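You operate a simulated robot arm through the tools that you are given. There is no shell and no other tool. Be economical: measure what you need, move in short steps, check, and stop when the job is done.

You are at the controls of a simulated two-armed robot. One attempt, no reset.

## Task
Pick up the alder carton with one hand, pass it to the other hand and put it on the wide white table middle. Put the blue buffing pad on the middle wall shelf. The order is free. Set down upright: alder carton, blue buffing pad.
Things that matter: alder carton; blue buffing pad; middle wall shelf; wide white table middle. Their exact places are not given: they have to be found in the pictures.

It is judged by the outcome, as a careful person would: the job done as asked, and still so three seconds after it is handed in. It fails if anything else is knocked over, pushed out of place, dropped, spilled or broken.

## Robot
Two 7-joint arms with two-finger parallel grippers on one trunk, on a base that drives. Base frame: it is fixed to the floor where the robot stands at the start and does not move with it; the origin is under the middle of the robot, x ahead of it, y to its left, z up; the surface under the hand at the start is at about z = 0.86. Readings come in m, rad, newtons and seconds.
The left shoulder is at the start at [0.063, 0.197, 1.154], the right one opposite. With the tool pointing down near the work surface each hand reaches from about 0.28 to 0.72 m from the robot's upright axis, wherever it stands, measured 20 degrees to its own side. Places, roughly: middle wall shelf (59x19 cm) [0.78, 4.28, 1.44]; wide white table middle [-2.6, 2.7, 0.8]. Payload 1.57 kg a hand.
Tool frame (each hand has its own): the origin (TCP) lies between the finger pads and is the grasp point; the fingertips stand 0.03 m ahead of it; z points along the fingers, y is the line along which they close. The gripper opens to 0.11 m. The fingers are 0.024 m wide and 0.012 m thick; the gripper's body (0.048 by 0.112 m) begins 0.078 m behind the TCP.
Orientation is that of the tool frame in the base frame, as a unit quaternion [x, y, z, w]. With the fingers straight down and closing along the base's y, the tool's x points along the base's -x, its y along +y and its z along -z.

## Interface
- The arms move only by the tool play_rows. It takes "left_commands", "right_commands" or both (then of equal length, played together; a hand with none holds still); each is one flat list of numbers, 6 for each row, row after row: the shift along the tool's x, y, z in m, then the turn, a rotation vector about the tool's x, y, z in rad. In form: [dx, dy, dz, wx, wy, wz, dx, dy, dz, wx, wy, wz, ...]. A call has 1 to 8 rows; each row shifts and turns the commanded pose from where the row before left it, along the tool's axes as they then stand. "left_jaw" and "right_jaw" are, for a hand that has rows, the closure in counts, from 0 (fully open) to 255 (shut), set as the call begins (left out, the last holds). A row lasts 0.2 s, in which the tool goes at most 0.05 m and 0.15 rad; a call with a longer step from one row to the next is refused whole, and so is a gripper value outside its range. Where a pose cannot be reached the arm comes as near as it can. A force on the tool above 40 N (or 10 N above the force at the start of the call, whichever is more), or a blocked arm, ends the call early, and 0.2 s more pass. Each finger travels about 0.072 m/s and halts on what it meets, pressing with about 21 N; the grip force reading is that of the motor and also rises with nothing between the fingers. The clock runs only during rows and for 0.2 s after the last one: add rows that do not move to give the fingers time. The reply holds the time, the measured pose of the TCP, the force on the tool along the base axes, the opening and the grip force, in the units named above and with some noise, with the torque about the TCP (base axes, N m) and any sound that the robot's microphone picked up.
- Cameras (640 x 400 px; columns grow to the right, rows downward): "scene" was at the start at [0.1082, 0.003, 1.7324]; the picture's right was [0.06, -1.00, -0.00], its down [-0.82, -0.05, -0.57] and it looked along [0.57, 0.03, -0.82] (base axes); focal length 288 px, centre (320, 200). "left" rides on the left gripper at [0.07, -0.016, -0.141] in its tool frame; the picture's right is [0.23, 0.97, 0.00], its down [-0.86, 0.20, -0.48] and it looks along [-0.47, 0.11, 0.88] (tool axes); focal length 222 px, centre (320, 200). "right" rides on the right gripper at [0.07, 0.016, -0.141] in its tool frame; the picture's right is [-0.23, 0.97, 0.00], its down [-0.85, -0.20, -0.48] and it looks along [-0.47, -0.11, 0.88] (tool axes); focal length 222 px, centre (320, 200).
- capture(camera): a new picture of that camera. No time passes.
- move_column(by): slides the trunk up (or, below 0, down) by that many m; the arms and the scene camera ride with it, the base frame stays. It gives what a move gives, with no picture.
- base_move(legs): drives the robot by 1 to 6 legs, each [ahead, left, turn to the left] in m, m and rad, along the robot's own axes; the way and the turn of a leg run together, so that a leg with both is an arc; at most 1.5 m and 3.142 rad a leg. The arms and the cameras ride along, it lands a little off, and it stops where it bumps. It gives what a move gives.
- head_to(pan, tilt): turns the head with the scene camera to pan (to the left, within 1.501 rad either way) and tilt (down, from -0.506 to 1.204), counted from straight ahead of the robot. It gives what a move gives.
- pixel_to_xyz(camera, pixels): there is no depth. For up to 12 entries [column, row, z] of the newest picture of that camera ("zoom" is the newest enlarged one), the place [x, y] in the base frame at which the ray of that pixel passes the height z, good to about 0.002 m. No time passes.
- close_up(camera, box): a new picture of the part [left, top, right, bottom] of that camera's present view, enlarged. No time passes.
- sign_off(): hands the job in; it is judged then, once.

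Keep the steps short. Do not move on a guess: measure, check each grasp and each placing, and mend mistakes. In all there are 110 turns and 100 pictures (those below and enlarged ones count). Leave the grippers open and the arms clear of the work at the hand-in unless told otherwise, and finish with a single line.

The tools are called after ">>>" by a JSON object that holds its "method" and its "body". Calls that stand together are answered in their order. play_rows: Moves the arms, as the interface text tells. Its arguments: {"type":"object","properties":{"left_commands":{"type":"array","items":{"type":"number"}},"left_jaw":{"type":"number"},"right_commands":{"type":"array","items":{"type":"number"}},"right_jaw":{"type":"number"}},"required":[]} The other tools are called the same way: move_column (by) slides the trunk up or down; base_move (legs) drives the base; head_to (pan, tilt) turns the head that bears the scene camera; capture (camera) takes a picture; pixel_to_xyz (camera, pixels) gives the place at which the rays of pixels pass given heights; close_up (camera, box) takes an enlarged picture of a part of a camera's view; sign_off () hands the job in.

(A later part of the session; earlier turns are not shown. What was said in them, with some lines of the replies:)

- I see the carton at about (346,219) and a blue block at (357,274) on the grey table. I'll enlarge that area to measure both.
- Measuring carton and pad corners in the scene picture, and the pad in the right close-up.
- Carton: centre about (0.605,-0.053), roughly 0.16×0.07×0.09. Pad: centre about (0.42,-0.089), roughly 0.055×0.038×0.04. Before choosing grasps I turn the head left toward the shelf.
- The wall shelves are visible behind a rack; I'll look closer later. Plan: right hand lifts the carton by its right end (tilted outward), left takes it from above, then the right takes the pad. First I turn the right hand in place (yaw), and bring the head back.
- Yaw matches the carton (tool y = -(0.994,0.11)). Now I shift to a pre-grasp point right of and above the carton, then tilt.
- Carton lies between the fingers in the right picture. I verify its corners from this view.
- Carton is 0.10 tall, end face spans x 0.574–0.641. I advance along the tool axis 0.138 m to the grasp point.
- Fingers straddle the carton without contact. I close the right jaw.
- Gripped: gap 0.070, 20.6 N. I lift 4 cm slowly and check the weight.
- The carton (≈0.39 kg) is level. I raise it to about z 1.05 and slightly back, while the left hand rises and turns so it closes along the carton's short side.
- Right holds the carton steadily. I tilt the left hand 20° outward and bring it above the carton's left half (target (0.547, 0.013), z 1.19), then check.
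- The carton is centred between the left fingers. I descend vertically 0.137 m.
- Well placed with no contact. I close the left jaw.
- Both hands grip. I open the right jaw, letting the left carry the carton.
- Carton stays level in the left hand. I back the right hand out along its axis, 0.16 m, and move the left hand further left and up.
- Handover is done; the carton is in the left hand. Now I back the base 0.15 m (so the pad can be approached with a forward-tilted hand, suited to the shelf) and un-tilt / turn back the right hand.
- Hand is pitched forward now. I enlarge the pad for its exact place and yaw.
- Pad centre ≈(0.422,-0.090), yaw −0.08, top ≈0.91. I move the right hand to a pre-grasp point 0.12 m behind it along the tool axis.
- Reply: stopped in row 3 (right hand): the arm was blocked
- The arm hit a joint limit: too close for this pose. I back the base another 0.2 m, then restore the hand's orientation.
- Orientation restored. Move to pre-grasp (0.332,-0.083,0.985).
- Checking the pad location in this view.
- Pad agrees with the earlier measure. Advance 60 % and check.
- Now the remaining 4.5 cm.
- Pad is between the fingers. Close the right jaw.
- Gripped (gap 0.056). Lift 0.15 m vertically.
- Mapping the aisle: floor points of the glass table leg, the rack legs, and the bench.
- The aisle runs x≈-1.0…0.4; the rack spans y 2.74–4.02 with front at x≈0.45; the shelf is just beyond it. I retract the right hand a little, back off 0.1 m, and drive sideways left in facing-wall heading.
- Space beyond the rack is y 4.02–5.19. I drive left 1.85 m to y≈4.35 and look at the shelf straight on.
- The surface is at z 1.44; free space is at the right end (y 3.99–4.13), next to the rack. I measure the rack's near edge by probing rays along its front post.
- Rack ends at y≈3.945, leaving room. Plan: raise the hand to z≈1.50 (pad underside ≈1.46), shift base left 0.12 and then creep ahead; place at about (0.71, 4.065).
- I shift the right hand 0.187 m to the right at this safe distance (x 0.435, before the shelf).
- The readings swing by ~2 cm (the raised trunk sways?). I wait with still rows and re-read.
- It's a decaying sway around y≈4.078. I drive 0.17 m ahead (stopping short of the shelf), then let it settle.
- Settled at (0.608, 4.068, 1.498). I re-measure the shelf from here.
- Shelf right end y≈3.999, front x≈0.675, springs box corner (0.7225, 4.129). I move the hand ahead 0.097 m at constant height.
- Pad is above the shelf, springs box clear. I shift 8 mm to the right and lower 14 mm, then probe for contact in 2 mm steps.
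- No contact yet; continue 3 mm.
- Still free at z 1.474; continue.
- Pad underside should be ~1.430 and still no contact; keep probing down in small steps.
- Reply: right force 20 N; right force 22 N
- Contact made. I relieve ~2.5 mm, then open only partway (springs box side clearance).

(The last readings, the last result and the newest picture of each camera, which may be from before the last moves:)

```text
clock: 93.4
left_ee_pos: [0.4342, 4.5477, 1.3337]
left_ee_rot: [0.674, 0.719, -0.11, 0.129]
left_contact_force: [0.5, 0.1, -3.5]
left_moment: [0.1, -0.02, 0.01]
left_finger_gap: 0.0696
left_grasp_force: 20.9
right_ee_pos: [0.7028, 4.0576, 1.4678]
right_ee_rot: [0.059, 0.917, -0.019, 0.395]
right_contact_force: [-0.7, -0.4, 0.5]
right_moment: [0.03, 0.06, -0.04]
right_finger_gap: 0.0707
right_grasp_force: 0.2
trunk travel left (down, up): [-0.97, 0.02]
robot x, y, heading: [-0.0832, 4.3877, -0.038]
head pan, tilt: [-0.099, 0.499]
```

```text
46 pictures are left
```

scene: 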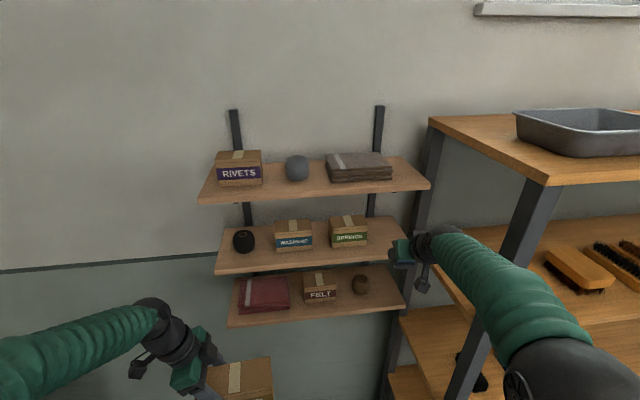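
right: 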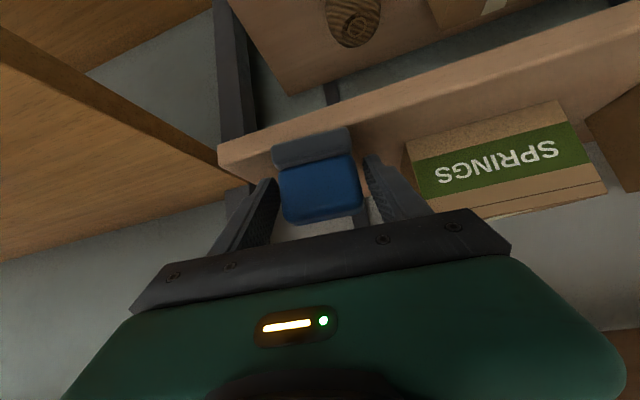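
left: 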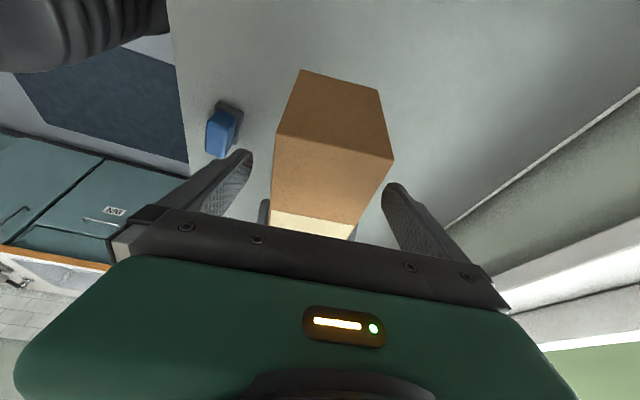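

Pad stands free (gap 0.071). I back out with slight rise.

>>> {"method": "play_rows", "body": {"right_commands": [0.021, 0, -0.0287, 0, 0, 0, 0.021, 0, -0.0287, 0, 0, 0, 0.021, 0, -0.0287, 0, 0, 0, 0.021, 0, -0.0287, 0, 0, 0, 0, 0, 0, 0, 0, 0]}}

>>> {"method": "close_up", "body": {"camera": "scene", "box": [330, 150, 490, 270]}}

>>> {"method": "capture", "body": {"camera": "right"}}

```text
clock: 94.6
left_ee_pos: [0.4357, 4.5471, 1.3336]
left_ee_rot: [0.673, 0.719, -0.111, 0.13]
left_contact_force: [-0.7, 0.9, -2.8]
left_moment: [0.1, 0.02, 0.02]
left_finger_gap: 0.0695
left_grasp_force: 21.6
right_ee_pos: [0.5638, 4.0761, 1.4851]
right_ee_rot: [0.059, 0.917, -0.019, 0.395]
right_contact_force: [-0.9, -0.5, -0.4]
right_moment: [0.01, 0.0, -0.03]
right_finger_gap: 0.0713
right_grasp_force: 0.0
trunk travel left (down, up): [-0.97, 0.02]
robot x, y, heading: [-0.085, 4.3889, -0.042]
head pan, tilt: [-0.099, 0.499]
```

```text
3.33 times, centred on (410, 210) of scene
```

zoom: 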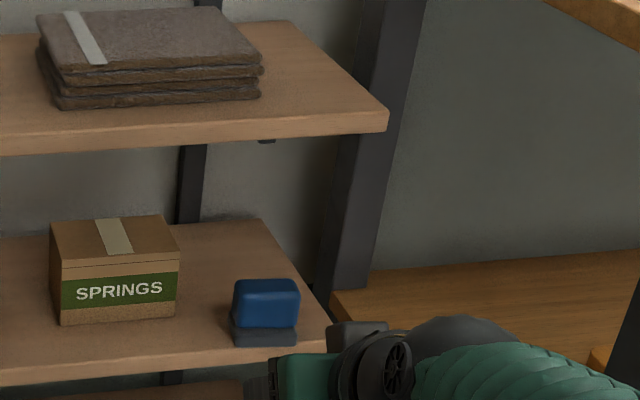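

```text
44 pictures are left
```

right: 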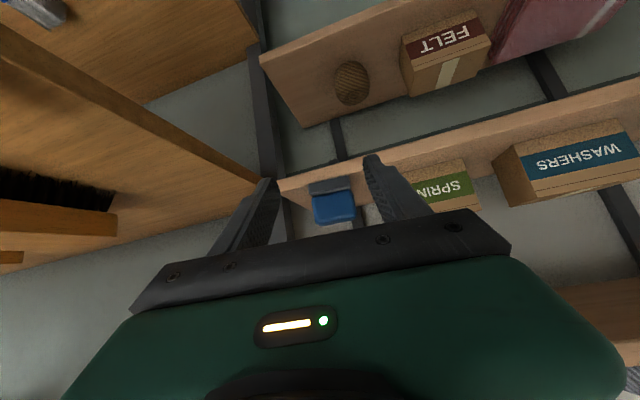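

The pad stands upright on the middle shelf beside the springs box; nothing disturbed. I back away 0.38 m, lower the trunk, then turn right and look for the white table.

>>> {"method": "base_move", "body": {"legs": [[-0.38, 0, 0]]}}

>>> {"method": "move_column", "body": {"by": -0.2}}

>>> {"method": "base_move", "body": {"legs": [[0, 0, -1.5]]}}

>>> {"method": "head_to", "body": {"pan": -0.7, "tilt": 0.35}}

>>> {"method": "capture", "body": {"camera": "scene"}}

```text
clock: 97.0
left_ee_pos: [0.0625, 4.5617, 1.332]
left_ee_rot: [0.675, 0.718, -0.111, 0.127]
left_contact_force: [1.2, -0.3, -2.2]
left_moment: [0.11, 0.0, -0.01]
left_finger_gap: 0.0696
left_grasp_force: 21.1
right_ee_pos: [0.1894, 4.0889, 1.4821]
right_ee_rot: [0.06, 0.917, -0.019, 0.393]
right_contact_force: [0.3, 0.8, 0.6]
right_moment: [0.0, -0.04, -0.04]
right_finger_gap: 0.0712
right_grasp_force: 0.0
trunk travel left (down, up): [-0.97, 0.02]
robot x, y, heading: [-0.459, 4.404, -0.043]
head pan, tilt: [-0.099, 0.499]
```

```text
clock: 99.2
left_ee_pos: [0.0567, 4.5617, 1.1332]
left_ee_rot: [0.676, 0.717, -0.111, 0.13]
left_contact_force: [0.3, -0.2, -3.6]
left_moment: [0.12, -0.01, 0.03]
left_finger_gap: 0.0697
left_grasp_force: 20.8
right_ee_pos: [0.1839, 4.0904, 1.2866]
right_ee_rot: [0.059, 0.917, -0.019, 0.395]
right_contact_force: [-1.1, 0.6, 0.6]
right_moment: [-0.02, 0.04, -0.02]
right_finger_gap: 0.0711
right_grasp_force: 0.1
trunk travel left (down, up): [-0.77, 0.22]
robot x, y, heading: [-0.4597, 4.4063, -0.049]
head pan, tilt: [-0.099, 0.499]
```

```text
clock: 103.2
left_ee_pos: [-0.2521, 3.9071, 1.1335]
left_ee_rot: [0.982, 0.08, -0.168, 0.023]
left_contact_force: [-0.2, 0.3, -2.4]
left_moment: [0.01, -0.07, 0.01]
left_finger_gap: 0.0697
left_grasp_force: 20.6
right_ee_pos: [-0.7084, 3.734, 1.2853]
right_ee_rot: [0.659, 0.64, -0.28, 0.28]
right_contact_force: [-0.4, 0.2, -0.4]
right_moment: [-0.03, 0.01, 0.03]
right_finger_gap: 0.0714
right_grasp_force: 0.1
trunk travel left (down, up): [-0.77, 0.22]
robot x, y, heading: [-0.4609, 4.4036, -1.512]
head pan, tilt: [-0.099, 0.499]
```

```text
clock: 104.2
left_ee_pos: [-0.2516, 3.9085, 1.133]
left_ee_rot: [0.982, 0.08, -0.169, 0.023]
left_contact_force: [0.8, 0.4, -2.5]
left_moment: [0.04, -0.1, 0.04]
left_finger_gap: 0.07
left_grasp_force: 21.2
right_ee_pos: [-0.7087, 3.7347, 1.287]
right_ee_rot: [0.659, 0.639, -0.28, 0.281]
right_contact_force: [0.1, -1.3, 0.4]
right_moment: [0.03, 0.01, 0.03]
right_finger_gap: 0.0711
right_grasp_force: 0.2
trunk travel left (down, up): [-0.77, 0.22]
robot x, y, heading: [-0.4627, 4.4062, -1.511]
head pan, tilt: [-0.7, 0.351]
```

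```text
43 pictures are left
```

scene: 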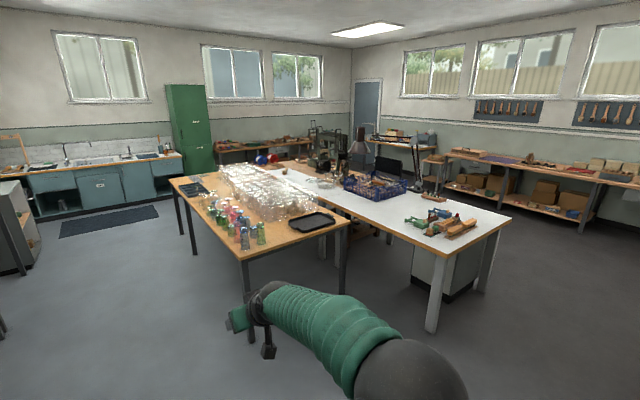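

The wide white table lies beyond the glass table. Enlarge to find free space at its middle and its corners.

>>> {"method": "close_up", "body": {"camera": "scene", "box": [270, 130, 520, 290]}}

>>> {"method": "pixel_to_xyz", "body": {"camera": "scene", "pixels": [[437, 247, 0.8], [510, 219, 0.8], [348, 222, 0.85], [236, 262, 0.85], [432, 332, 0], [480, 292, 0], [250, 342, 0], [343, 293, 0], [285, 170, 0.8], [580, 232, 0]]}}

```text
2.50 times, centred on (395, 210) of scene
```

zoom: 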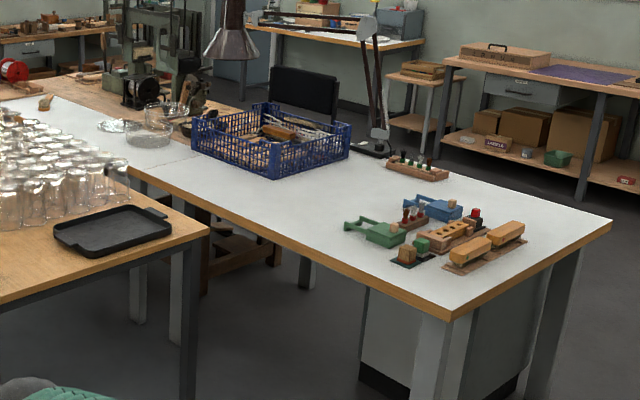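

```text
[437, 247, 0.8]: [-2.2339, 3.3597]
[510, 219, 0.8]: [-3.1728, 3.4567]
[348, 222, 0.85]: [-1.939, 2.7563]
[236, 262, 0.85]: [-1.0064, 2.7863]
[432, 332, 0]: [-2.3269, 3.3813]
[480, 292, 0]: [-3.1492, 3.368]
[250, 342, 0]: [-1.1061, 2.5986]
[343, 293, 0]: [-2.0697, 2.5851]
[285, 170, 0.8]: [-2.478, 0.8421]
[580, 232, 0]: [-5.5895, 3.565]
```

>>> {"method": "close_up", "body": {"camera": "scene", "box": [330, 180, 500, 270]}}

```text
3.76 times, centred on (415, 225) of scene
```

zoom: 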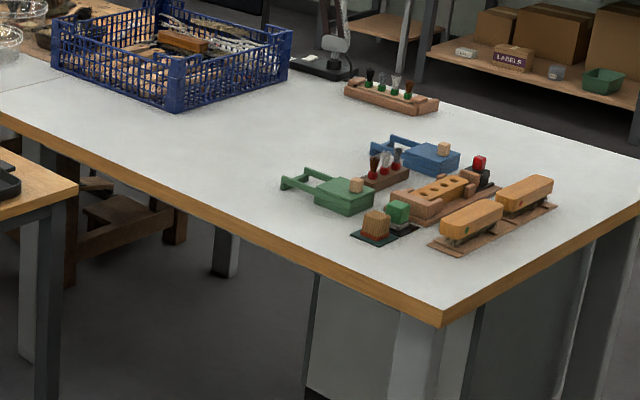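

>>> {"method": "pixel_to_xyz", "body": {"camera": "zoom", "pixels": [[445, 308, 0.8], [178, 110, 0.8], [288, 82, 0.8], [55, 68, 0.8], [285, 188, 0.8], [345, 213, 0.8], [352, 238, 0.8], [375, 165, 0.8], [345, 100, 0.8], [435, 113, 0.8], [240, 145, 0.8], [60, 135, 0.8]]}}

```text
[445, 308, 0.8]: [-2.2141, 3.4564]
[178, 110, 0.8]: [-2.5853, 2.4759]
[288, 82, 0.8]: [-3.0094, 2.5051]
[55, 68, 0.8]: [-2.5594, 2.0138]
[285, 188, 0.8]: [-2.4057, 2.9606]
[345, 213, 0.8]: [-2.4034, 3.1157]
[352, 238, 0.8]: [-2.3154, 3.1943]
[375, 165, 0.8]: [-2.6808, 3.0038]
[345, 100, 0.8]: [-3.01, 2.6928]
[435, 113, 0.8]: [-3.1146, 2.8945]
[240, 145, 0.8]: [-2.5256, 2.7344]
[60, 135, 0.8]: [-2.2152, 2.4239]
```

Free zone on the white table: x −3.0…−2.2, y 2.5…2.95, table edge x≈−2.21. I'll stand at its +x side near (−1.85, 3.12). For reach I turn the left hand about the vertical by +1.46 so its wrist leans back toward me.

>>> {"method": "play_rows", "body": {"left_commands": [0, 0, 0, -0.05, 0, -0.137, 0, 0, 0, -0.05, 0, -0.137, 0, 0, 0, -0.05, 0, -0.137, 0, 0, 0, -0.05, 0, -0.137, 0, 0, 0, -0.05, 0, -0.137, 0, 0, 0, 0, 0, 0]}}

>>> {"method": "play_rows", "body": {"left_commands": [0, 0, 0, -0.05, 0, -0.137, 0, 0, 0, -0.05, 0, -0.137, 0, 0, 0, -0.05, 0, -0.137, 0, 0, 0, -0.05, 0, -0.137, 0, 0, 0, -0.05, 0, -0.137, 0, 0, 0, 0, 0, 0]}}

>>> {"method": "capture", "body": {"camera": "left"}}

>>> {"method": "base_move", "body": {"legs": [[0, 0, -1.15]]}}

>>> {"method": "head_to", "body": {"pan": 0.1, "tilt": 0.6}}

>>> {"method": "capture", "body": {"camera": "scene"}}

```text
clock: 105.5
left_ee_pos: [-0.2528, 3.9076, 1.1338]
left_ee_rot: [0.888, 0.425, -0.156, 0.085]
left_contact_force: [0.3, -0.2, -2.8]
left_moment: [0.07, -0.05, -0.03]
left_finger_gap: 0.0696
left_grasp_force: 21.0
right_ee_pos: [-0.7093, 3.7354, 1.2871]
right_ee_rot: [0.659, 0.64, -0.279, 0.281]
right_contact_force: [-0.9, 0.0, -1.0]
right_moment: [0.0, 0.0, 0.03]
right_finger_gap: 0.0711
right_grasp_force: 0.1
trunk travel left (down, up): [-0.77, 0.22]
robot x, y, heading: [-0.4627, 4.4023, -1.512]
head pan, tilt: [-0.7, 0.351]
```

```text
clock: 107.0
left_ee_pos: [-0.2537, 3.9092, 1.1356]
left_ee_rot: [0.677, 0.713, -0.122, 0.135]
left_contact_force: [1.0, 0.1, -2.1]
left_moment: [0.12, 0.01, 0.02]
left_finger_gap: 0.0699
left_grasp_force: 20.4
right_ee_pos: [-0.7103, 3.7353, 1.2866]
right_ee_rot: [0.659, 0.638, -0.281, 0.28]
right_contact_force: [-0.7, 0.8, -0.5]
right_moment: [-0.01, 0.02, 0.0]
right_finger_gap: 0.0712
right_grasp_force: 0.0
trunk travel left (down, up): [-0.77, 0.22]
robot x, y, heading: [-0.4646, 4.4034, -1.512]
head pan, tilt: [-0.7, 0.351]
```

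```text
40 pictures are left
```

left: 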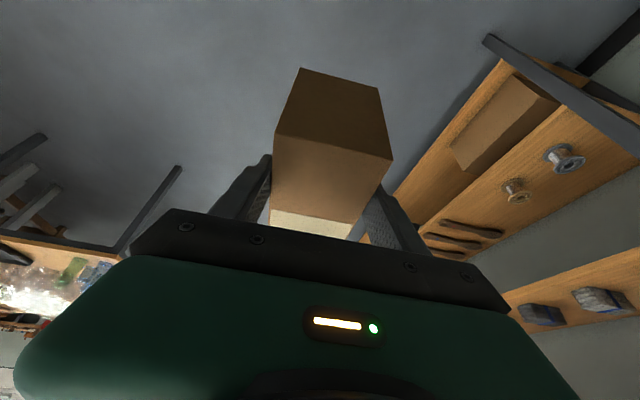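

```text
clock: 110.2
left_ee_pos: [-0.8265, 4.0097, 1.1348]
left_ee_rot: [0.956, 0.232, -0.175, 0.048]
left_contact_force: [1.0, -0.5, -3.2]
left_moment: [0.06, -0.07, 0.0]
left_finger_gap: 0.0697
left_grasp_force: 20.9
right_ee_pos: [-1.1713, 4.3531, 1.2867]
right_ee_rot: [0.9, 0.181, -0.387, 0.084]
right_contact_force: [0.1, -1.2, 0.4]
right_moment: [0.0, -0.01, 0.01]
right_finger_gap: 0.0713
right_grasp_force: 0.0
trunk travel left (down, up): [-0.77, 0.22]
robot x, y, heading: [-0.4601, 4.4069, -2.659]
head pan, tilt: [-0.7, 0.351]
```

```text
clock: 111.3
left_ee_pos: [-0.8271, 4.0115, 1.1358]
left_ee_rot: [0.956, 0.232, -0.176, 0.048]
left_contact_force: [0.0, 0.8, -3.2]
left_moment: [0.05, -0.1, 0.0]
left_finger_gap: 0.0698
left_grasp_force: 21.0
right_ee_pos: [-1.1729, 4.3543, 1.287]
right_ee_rot: [0.9, 0.181, -0.388, 0.085]
right_contact_force: [0.9, 0.6, -0.7]
right_moment: [-0.02, -0.02, 0.01]
right_finger_gap: 0.0711
right_grasp_force: 0.1
trunk travel left (down, up): [-0.77, 0.22]
robot x, y, heading: [-0.4607, 4.4038, -2.655]
head pan, tilt: [0.099, 0.6]
```

```text
39 pictures are left
```

scene: 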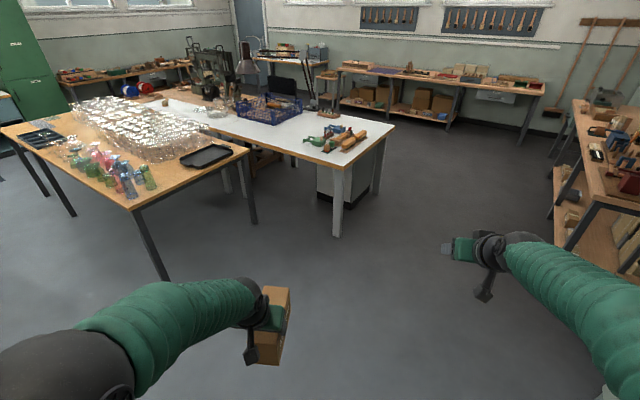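

Carton steady. I drive diagonally toward the table, to about (−1.64, 3.36), staying 0.6 m from both tables' edges.

>>> {"method": "base_move", "body": {"legs": [[0.75, 0.19, 0], [0.78, 0.19, 0]]}}

>>> {"method": "head_to", "body": {"pan": 0.15, "tilt": 0.95}}

>>> {"method": "capture", "body": {"camera": "scene"}}

```text
clock: 119.4
left_ee_pos: [-2.0084, 2.9742, 1.1357]
left_ee_rot: [0.957, 0.226, -0.177, 0.047]
left_contact_force: [0.2, 0.2, -2.5]
left_moment: [0.05, -0.1, 0.01]
left_finger_gap: 0.0695
left_grasp_force: 21.0
right_ee_pos: [-2.3508, 3.3205, 1.2873]
right_ee_rot: [0.901, 0.174, -0.389, 0.082]
right_contact_force: [0.1, 0.9, -1.0]
right_moment: [-0.01, 0.02, -0.01]
right_finger_gap: 0.0709
right_grasp_force: 0.1
trunk travel left (down, up): [-0.77, 0.22]
robot x, y, heading: [-1.6414, 3.3574, -2.67]
head pan, tilt: [0.099, 0.6]
```

```text
clock: 120.2
left_ee_pos: [-2.008, 2.9723, 1.1346]
left_ee_rot: [0.957, 0.226, -0.178, 0.047]
left_contact_force: [0.0, 0.4, -3.6]
left_moment: [0.04, -0.07, 0.01]
left_finger_gap: 0.0696
left_grasp_force: 20.7
right_ee_pos: [-2.3498, 3.3204, 1.2883]
right_ee_rot: [0.901, 0.174, -0.389, 0.082]
right_contact_force: [0.3, -0.1, -1.2]
right_moment: [0.0, -0.03, 0.0]
right_finger_gap: 0.0713
right_grasp_force: 0.0
trunk travel left (down, up): [-0.77, 0.22]
robot x, y, heading: [-1.6397, 3.3606, -2.669]
head pan, tilt: [0.15, 0.949]
```

```text
38 pictures are left
```

scene: 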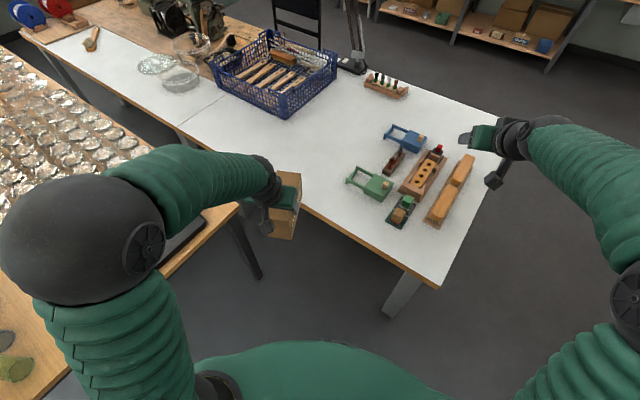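

Good view. Measuring the free patch between crate and toys, table edge and glass table corner.

>>> {"method": "pixel_to_xyz", "body": {"camera": "scene", "pixels": [[270, 150, 0.8], [250, 140, 0.8], [285, 118, 0.8], [348, 182, 0.8], [335, 78, 0.8], [437, 287, 0.8], [305, 205, 0.8], [366, 92, 0.8], [240, 205, 0.85], [180, 127, 0.8], [396, 152, 0.8], [262, 277, 0]]}}

```text
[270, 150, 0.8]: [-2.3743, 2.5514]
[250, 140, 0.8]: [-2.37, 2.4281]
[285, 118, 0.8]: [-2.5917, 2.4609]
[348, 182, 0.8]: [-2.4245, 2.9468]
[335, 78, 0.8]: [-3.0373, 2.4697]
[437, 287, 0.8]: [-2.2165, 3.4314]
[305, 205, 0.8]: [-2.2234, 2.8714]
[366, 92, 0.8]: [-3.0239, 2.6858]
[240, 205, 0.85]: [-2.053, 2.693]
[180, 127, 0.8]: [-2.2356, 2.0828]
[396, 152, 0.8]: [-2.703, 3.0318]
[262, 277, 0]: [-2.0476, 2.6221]
```

Target centre ≈(−2.55, 2.71). I creep to (−1.83, 3.15) and turn 0.2 rad right so the target lies slightly to my left.

>>> {"method": "base_move", "body": {"legs": [[0.264, 0.1, 0], [0, 0, -0.2]]}}

>>> {"method": "head_to", "body": {"pan": 0.3, "tilt": 1.1}}

>>> {"method": "capture", "body": {"camera": "scene"}}

```text
clock: 122.9
left_ee_pos: [-2.2638, 2.8443, 1.1361]
left_ee_rot: [0.975, 0.127, -0.18, 0.028]
left_contact_force: [0.1, -0.3, -3.1]
left_moment: [0.04, -0.11, -0.01]
left_finger_gap: 0.0695
left_grasp_force: 21.1
right_ee_pos: [-2.5279, 3.2527, 1.2884]
right_ee_rot: [0.914, 0.083, -0.395, 0.042]
right_contact_force: [0.8, 0.2, 0.3]
right_moment: [0.02, 0.0, -0.01]
right_finger_gap: 0.0713
right_grasp_force: 0.1
trunk travel left (down, up): [-0.77, 0.22]
robot x, y, heading: [-1.8203, 3.1525, -2.88]
head pan, tilt: [0.15, 0.949]
```

```text
clock: 123.6
left_ee_pos: [-2.2645, 2.8463, 1.1369]
left_ee_rot: [0.975, 0.127, -0.182, 0.029]
left_contact_force: [-0.5, -0.3, -3.6]
left_moment: [0.01, -0.06, 0.01]
left_finger_gap: 0.0698
left_grasp_force: 20.9
right_ee_pos: [-2.527, 3.2556, 1.2889]
right_ee_rot: [0.914, 0.082, -0.396, 0.042]
right_contact_force: [0.4, 0.4, -0.6]
right_moment: [0.03, 0.01, 0.0]
right_finger_gap: 0.0715
right_grasp_force: 0.1
trunk travel left (down, up): [-0.77, 0.22]
robot x, y, heading: [-1.8243, 3.1513, -2.872]
head pan, tilt: [0.3, 1.1]
```

```text
37 pictures are left
```

scene: 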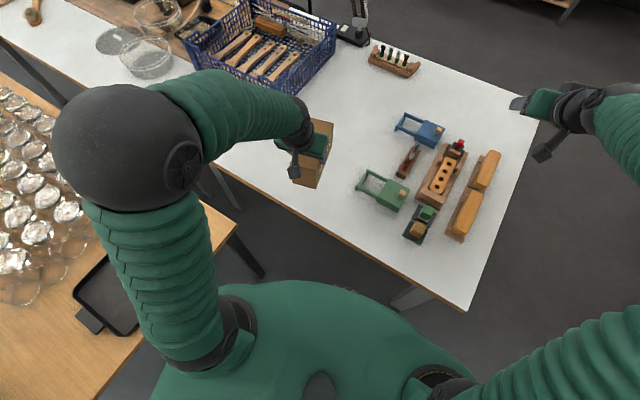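

Now extend the left hand toward (−2.518, 2.718), z 1.0, above the free patch.

>>> {"method": "play_rows", "body": {"left_commands": [-0.0264, 0.0072, 0.0284, 0, 0, 0, -0.0264, 0.0072, 0.0284, 0, 0, 0, -0.0264, 0.0072, 0.0284, 0, 0, 0, -0.0264, 0.0072, 0.0284, 0, 0, 0, -0.0264, 0.0072, 0.0284, 0, 0, 0, -0.0264, 0.0072, 0.0284, 0, 0, 0, -0.0264, 0.0072, 0.0284, 0, 0, 0, -0.0264, 0.0072, 0.0284, 0, 0, 0]}}

>>> {"method": "capture", "body": {"camera": "scene"}}

>>> {"method": "capture", "body": {"camera": "left"}}

```text
clock: 125.4
left_ee_pos: [-2.508, 2.7193, 0.9997]
left_ee_rot: [0.975, 0.128, -0.178, 0.028]
left_contact_force: [0.0, 0.2, -3.0]
left_moment: [0.06, -0.13, -0.03]
left_finger_gap: 0.07
left_grasp_force: 20.7
left hand out of reach, approached as far as the arm can: row 8
right_ee_pos: [-2.5288, 3.2541, 1.2885]
right_ee_rot: [0.914, 0.082, -0.396, 0.042]
right_contact_force: [-0.6, -0.4, 0.0]
right_moment: [-0.02, -0.03, 0.03]
right_finger_gap: 0.0712
right_grasp_force: 0.0
trunk travel left (down, up): [-0.77, 0.22]
robot x, y, heading: [-1.8237, 3.1489, -2.876]
head pan, tilt: [0.3, 1.1]
```

```text
36 pictures are left
```

scene: 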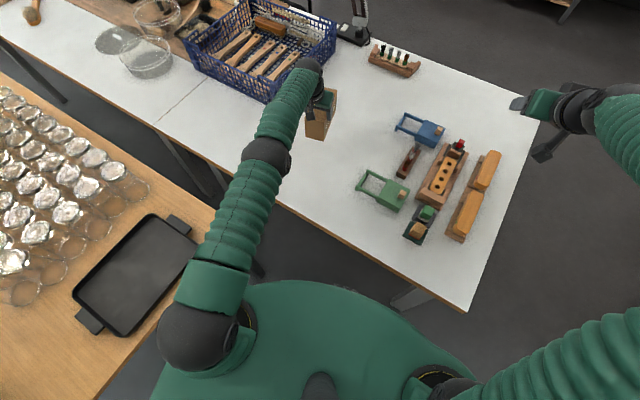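

```text
35 pictures are left
```

left: 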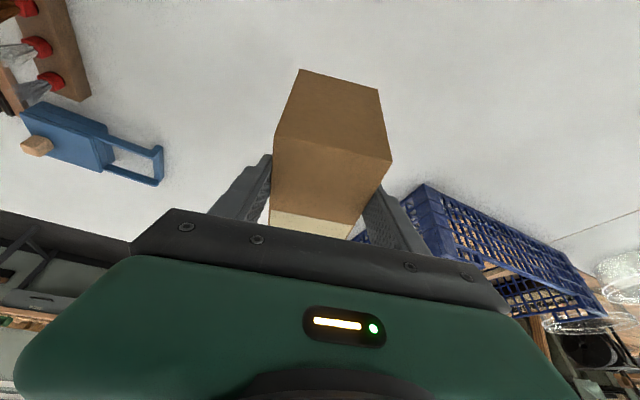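

Arm is at full stretch at z 1.0, centred over the free patch, so I lower with the trunk: 0.115 m.

>>> {"method": "move_column", "body": {"by": -0.115}}

>>> {"method": "capture", "body": {"camera": "scene"}}

>>> {"method": "close_up", "body": {"camera": "scene", "box": [270, 50, 390, 150]}}

```text
clock: 126.9
left_ee_pos: [-2.5061, 2.7215, 0.8873]
left_ee_rot: [0.975, 0.127, -0.181, 0.028]
left_contact_force: [-0.2, -0.1, -3.2]
left_moment: [0.01, -0.1, 0.05]
left_finger_gap: 0.0698
left_grasp_force: 21.7
right_ee_pos: [-2.5251, 3.2572, 1.1735]
right_ee_rot: [0.914, 0.083, -0.396, 0.042]
right_contact_force: [0.3, 0.0, 1.0]
right_moment: [-0.01, -0.01, -0.02]
right_finger_gap: 0.0713
right_grasp_force: 0.1
trunk travel left (down, up): [-0.655, 0.335]
robot x, y, heading: [-1.8231, 3.1511, -2.876]
head pan, tilt: [0.3, 1.1]
```

```text
34 pictures are left
```

scene: 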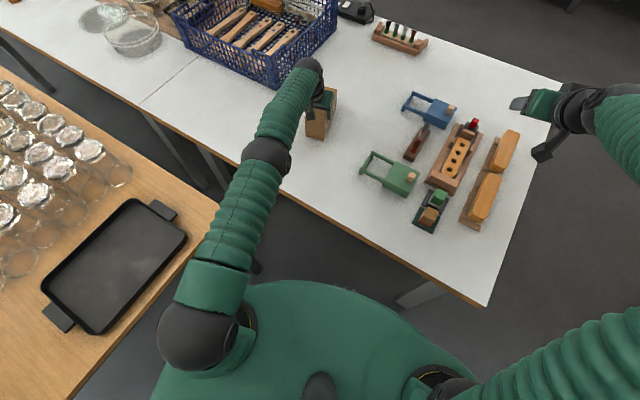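

```text
4.00 times, centred on (330, 100) of scene
```

zoom: 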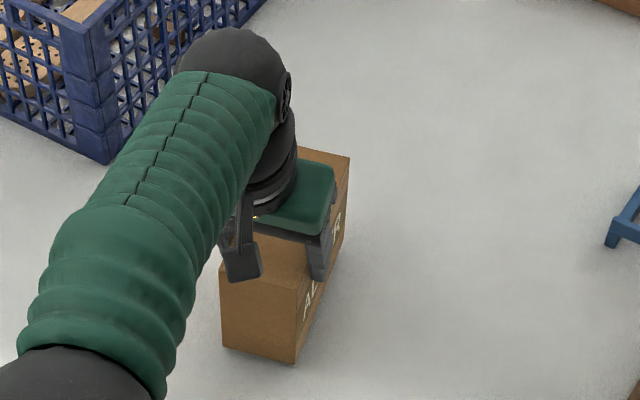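

Bottom is roughly 2 cm above the table. Lower 0.014, then in 4 mm steps watching the force.

>>> {"method": "move_column", "body": {"by": -0.014}}

>>> {"method": "move_column", "body": {"by": -0.004}}

>>> {"method": "move_column", "body": {"by": -0.003}}

```text
clock: 127.5
left_ee_pos: [-2.5059, 2.721, 0.8757]
left_ee_rot: [0.975, 0.127, -0.183, 0.028]
left_contact_force: [1.8, -0.1, 10.1]
left_moment: [0.33, 0.33, 0.05]
left_finger_gap: 0.0699
left_grasp_force: 21.4
right_ee_pos: [-2.5252, 3.2578, 1.1605]
right_ee_rot: [0.914, 0.081, -0.396, 0.042]
right_contact_force: [-1.2, -0.6, -0.2]
right_moment: [-0.01, 0.01, -0.01]
right_finger_gap: 0.0713
right_grasp_force: 0.0
trunk travel left (down, up): [-0.641, 0.349]
robot x, y, heading: [-1.8248, 3.1509, -2.873]
head pan, tilt: [0.3, 1.1]
```

```text
clock: 128.0
left_ee_pos: [-2.5038, 2.7215, 0.8734]
left_ee_rot: [0.974, 0.128, -0.185, 0.03]
left_contact_force: [-2.1, -2.5, 22.2]
left_moment: [0.62, 0.43, 0.01]
left_finger_gap: 0.0701
left_grasp_force: 21.3
right_ee_pos: [-2.5244, 3.2566, 1.1587]
right_ee_rot: [0.913, 0.081, -0.397, 0.042]
right_contact_force: [0.1, 0.6, -0.4]
right_moment: [0.0, -0.01, -0.04]
right_finger_gap: 0.0712
right_grasp_force: 0.0
trunk travel left (down, up): [-0.637, 0.353]
robot x, y, heading: [-1.8223, 3.1488, -2.877]
head pan, tilt: [0.3, 1.1]
```

```text
clock: 128.6
left_ee_pos: [-2.5031, 2.7236, 0.8682]
left_ee_rot: [0.974, 0.127, -0.183, 0.03]
left_contact_force: [-0.5, -3.3, 21.8]
left_moment: [0.54, 0.4, 0.22]
left_finger_gap: 0.0702
left_grasp_force: 20.7
right_ee_pos: [-2.5222, 3.258, 1.1537]
right_ee_rot: [0.913, 0.082, -0.397, 0.043]
right_contact_force: [0.4, -0.2, -0.2]
right_moment: [0.0, 0.01, 0.0]
right_finger_gap: 0.071
right_grasp_force: 0.1
trunk travel left (down, up): [-0.634, 0.356]
robot x, y, heading: [-1.8253, 3.1498, -2.875]
head pan, tilt: [0.3, 1.1]
```

Contact; the carton is settling flat. Check by picture, then ease up 2 mm.

>>> {"method": "move_column", "body": {"by": 0.002}}

>>> {"method": "close_up", "body": {"camera": "scene", "box": [290, 70, 370, 150]}}

>>> {"method": "close_up", "body": {"camera": "left", "box": [220, 40, 460, 240]}}

```text
clock: 129.1
left_ee_pos: [-2.5027, 2.7213, 0.8688]
left_ee_rot: [0.975, 0.126, -0.181, 0.028]
left_contact_force: [0.4, -0.9, 14.5]
left_moment: [0.41, 0.48, 0.3]
left_finger_gap: 0.07
left_grasp_force: 20.9
right_ee_pos: [-2.5253, 3.2581, 1.1559]
right_ee_rot: [0.914, 0.081, -0.396, 0.042]
right_contact_force: [0.4, -1.1, 0.3]
right_moment: [0.03, 0.01, 0.03]
right_finger_gap: 0.0712
right_grasp_force: 0.0
trunk travel left (down, up): [-0.636, 0.354]
robot x, y, heading: [-1.8253, 3.1533, -2.873]
head pan, tilt: [0.3, 1.1]
```

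```text
5.00 times, centred on (330, 110) of scene
```

zoom: 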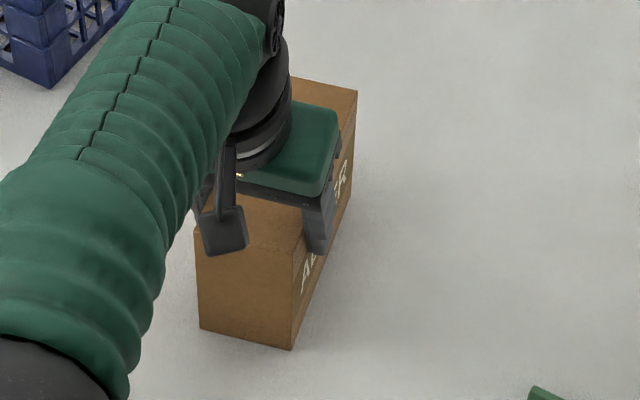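

```text
2.00 times, centred on (340, 140) of left
```

zoom: 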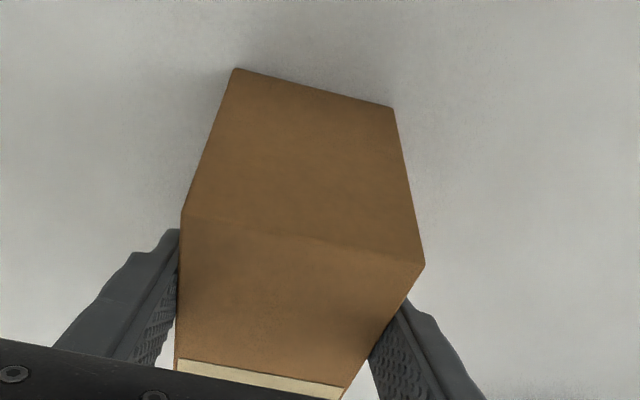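

The carton sits on the table. Open the left jaw.

>>> {"method": "play_rows", "body": {"left_commands": [0, 0, 0, 0, 0, 0, 0, 0, 0, 0, 0, 0, 0, 0, 0, 0, 0, 0, 0, 0, 0, 0, 0, 0], "left_jaw": 0}}

>>> {"method": "close_up", "body": {"camera": "left", "box": [220, 40, 460, 240]}}

```text
clock: 130.1
left_ee_pos: [-2.5059, 2.7213, 0.8678]
left_ee_rot: [0.975, 0.126, -0.181, 0.029]
left_contact_force: [-0.4, -0.2, 0.0]
left_moment: [-0.01, 0.0, 0.0]
left_finger_gap: 0.11
left_grasp_force: 0.0
right_ee_pos: [-2.5258, 3.2564, 1.1546]
right_ee_rot: [0.914, 0.081, -0.395, 0.042]
right_contact_force: [-0.1, 0.6, -0.4]
right_moment: [-0.01, -0.01, 0.02]
right_finger_gap: 0.0715
right_grasp_force: 0.0
trunk travel left (down, up): [-0.636, 0.354]
robot x, y, heading: [-1.8282, 3.1492, -2.876]
head pan, tilt: [0.3, 1.1]
```

```text
2.00 times, centred on (340, 140) of left
```

zoom: 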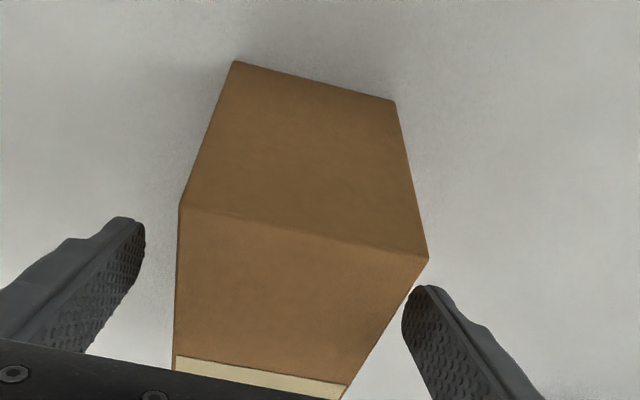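

Released. Raise the trunk 0.16 m straight up to clear it.

>>> {"method": "move_column", "body": {"by": 0.16}}

>>> {"method": "play_rows", "body": {"left_commands": [0.036, 0, -0.014, 0, 0, 0, 0.036, 0, -0.014, 0, 0, 0, 0.036, 0, -0.014, 0, 0, 0, 0.036, 0, -0.014, 0, 0, 0, 0.036, 0, -0.014, 0, 0, 0, 0.036, 0, -0.014, 0, 0, 0, 0.036, 0, -0.014, 0, 0, 0]}}

>>> {"method": "head_to", "body": {"pan": 0.3, "tilt": 0.9}}

>>> {"method": "capture", "body": {"camera": "scene"}}

```text
clock: 131.9
left_ee_pos: [-2.5068, 2.7195, 1.0283]
left_ee_rot: [0.975, 0.127, -0.18, 0.029]
left_contact_force: [0.6, 0.2, 0.7]
left_moment: [0.0, -0.03, 0.0]
left_finger_gap: 0.1098
left_grasp_force: 0.0
right_ee_pos: [-2.5257, 3.2558, 1.3153]
right_ee_rot: [0.914, 0.081, -0.396, 0.042]
right_contact_force: [0.2, 0.8, -0.4]
right_moment: [0.01, 0.01, -0.01]
right_finger_gap: 0.0711
right_grasp_force: 0.1
trunk travel left (down, up): [-0.796, 0.194]
robot x, y, heading: [-1.824, 3.1485, -2.873]
head pan, tilt: [0.3, 1.1]
```

```text
clock: 133.5
left_ee_pos: [-2.2427, 2.7908, 1.0307]
left_ee_rot: [0.975, 0.127, -0.182, 0.029]
left_contact_force: [0.3, -0.1, 0.9]
left_moment: [0.02, -0.02, 0.02]
left_finger_gap: 0.1098
left_grasp_force: 0.1
right_ee_pos: [-2.5247, 3.257, 1.3156]
right_ee_rot: [0.913, 0.082, -0.397, 0.043]
right_contact_force: [-0.3, 0.2, 0.7]
right_moment: [-0.01, 0.01, 0.01]
right_finger_gap: 0.0711
right_grasp_force: 0.0
trunk travel left (down, up): [-0.796, 0.194]
robot x, y, heading: [-1.8231, 3.152, -2.876]
head pan, tilt: [0.3, 1.1]
```

```text
clock: 134.2
left_ee_pos: [-2.2442, 2.7909, 1.0292]
left_ee_rot: [0.975, 0.126, -0.181, 0.028]
left_contact_force: [-0.9, 0.3, 0.1]
left_moment: [-0.01, -0.02, -0.01]
left_finger_gap: 0.11
left_grasp_force: 0.1
right_ee_pos: [-2.5258, 3.2565, 1.3157]
right_ee_rot: [0.914, 0.082, -0.395, 0.042]
right_contact_force: [0.4, -0.4, 0.0]
right_moment: [0.02, -0.01, -0.02]
right_finger_gap: 0.071
right_grasp_force: 0.0
trunk travel left (down, up): [-0.796, 0.194]
robot x, y, heading: [-1.8211, 3.1552, -2.874]
head pan, tilt: [0.3, 0.901]
```

```text
29 pictures are left
```

scene: 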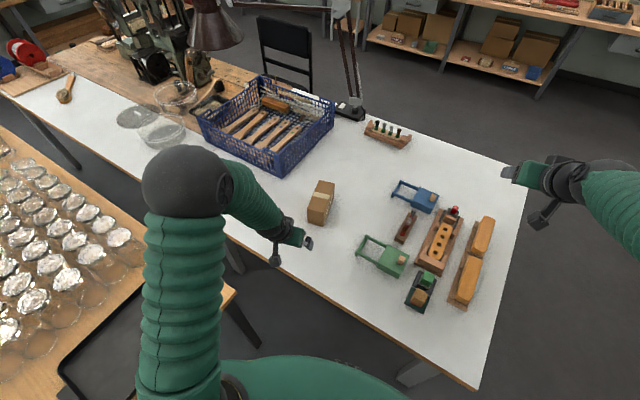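

The carton stands upright in the middle of the white table; nothing else moved. I open the right jaw, back the robot off a little, and check once more.

>>> {"method": "play_rows", "body": {"right_commands": [0, 0, 0, 0, 0, 0, 0, 0, 0, 0, 0, 0], "right_jaw": 0}}

>>> {"method": "base_move", "body": {"legs": [[-0.35, -0.1, 0]]}}

>>> {"method": "close_up", "body": {"camera": "scene", "box": [230, 50, 510, 250]}}

```text
clock: 134.8
left_ee_pos: [-2.2431, 2.7899, 1.0301]
left_ee_rot: [0.975, 0.126, -0.181, 0.028]
left_contact_force: [-0.5, -1.3, 0.0]
left_moment: [0.01, -0.02, 0.0]
left_finger_gap: 0.11
left_grasp_force: 0.1
right_ee_pos: [-2.5263, 3.2573, 1.3147]
right_ee_rot: [0.914, 0.08, -0.396, 0.041]
right_contact_force: [-0.3, 0.0, 0.2]
right_moment: [-0.01, -0.02, -0.01]
right_finger_gap: 0.1098
right_grasp_force: 0.1
trunk travel left (down, up): [-0.796, 0.194]
robot x, y, heading: [-1.8262, 3.1502, -2.876]
head pan, tilt: [0.3, 0.901]
```

```text
clock: 137.2
left_ee_pos: [-1.9323, 2.9774, 1.0265]
left_ee_rot: [0.975, 0.128, -0.18, 0.028]
left_contact_force: [-0.4, 0.1, -0.5]
left_moment: [-0.03, -0.03, -0.03]
left_finger_gap: 0.1102
left_grasp_force: 0.0
right_ee_pos: [-2.2152, 3.4434, 1.3141]
right_ee_rot: [0.914, 0.082, -0.394, 0.04]
right_contact_force: [-0.7, 0.0, -0.2]
right_moment: [0.01, 0.02, -0.02]
right_finger_gap: 0.1101
right_grasp_force: 0.1
trunk travel left (down, up): [-0.796, 0.194]
robot x, y, heading: [-1.512, 3.3408, -2.874]
head pan, tilt: [0.3, 0.901]
```

```text
2.00 times, centred on (370, 150) of scene
```

zoom: 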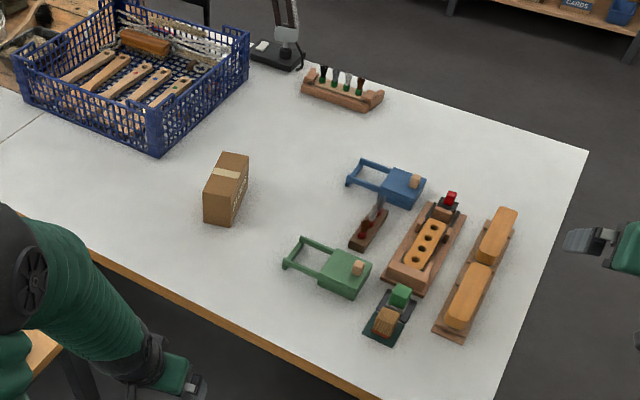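

The carton is upright on the middle of the white table, the pad was left upright on the middle wall shelf, both grippers are open and the arms are clear. I hand in.

>>> {"method": "sign_off", "body": {}}

```text
The job is handed in.
```

The alder carton was passed from the right hand to the left and stands upright on the wide white table middle, and the blue buffing pad stands upright on the middle wall shelf.
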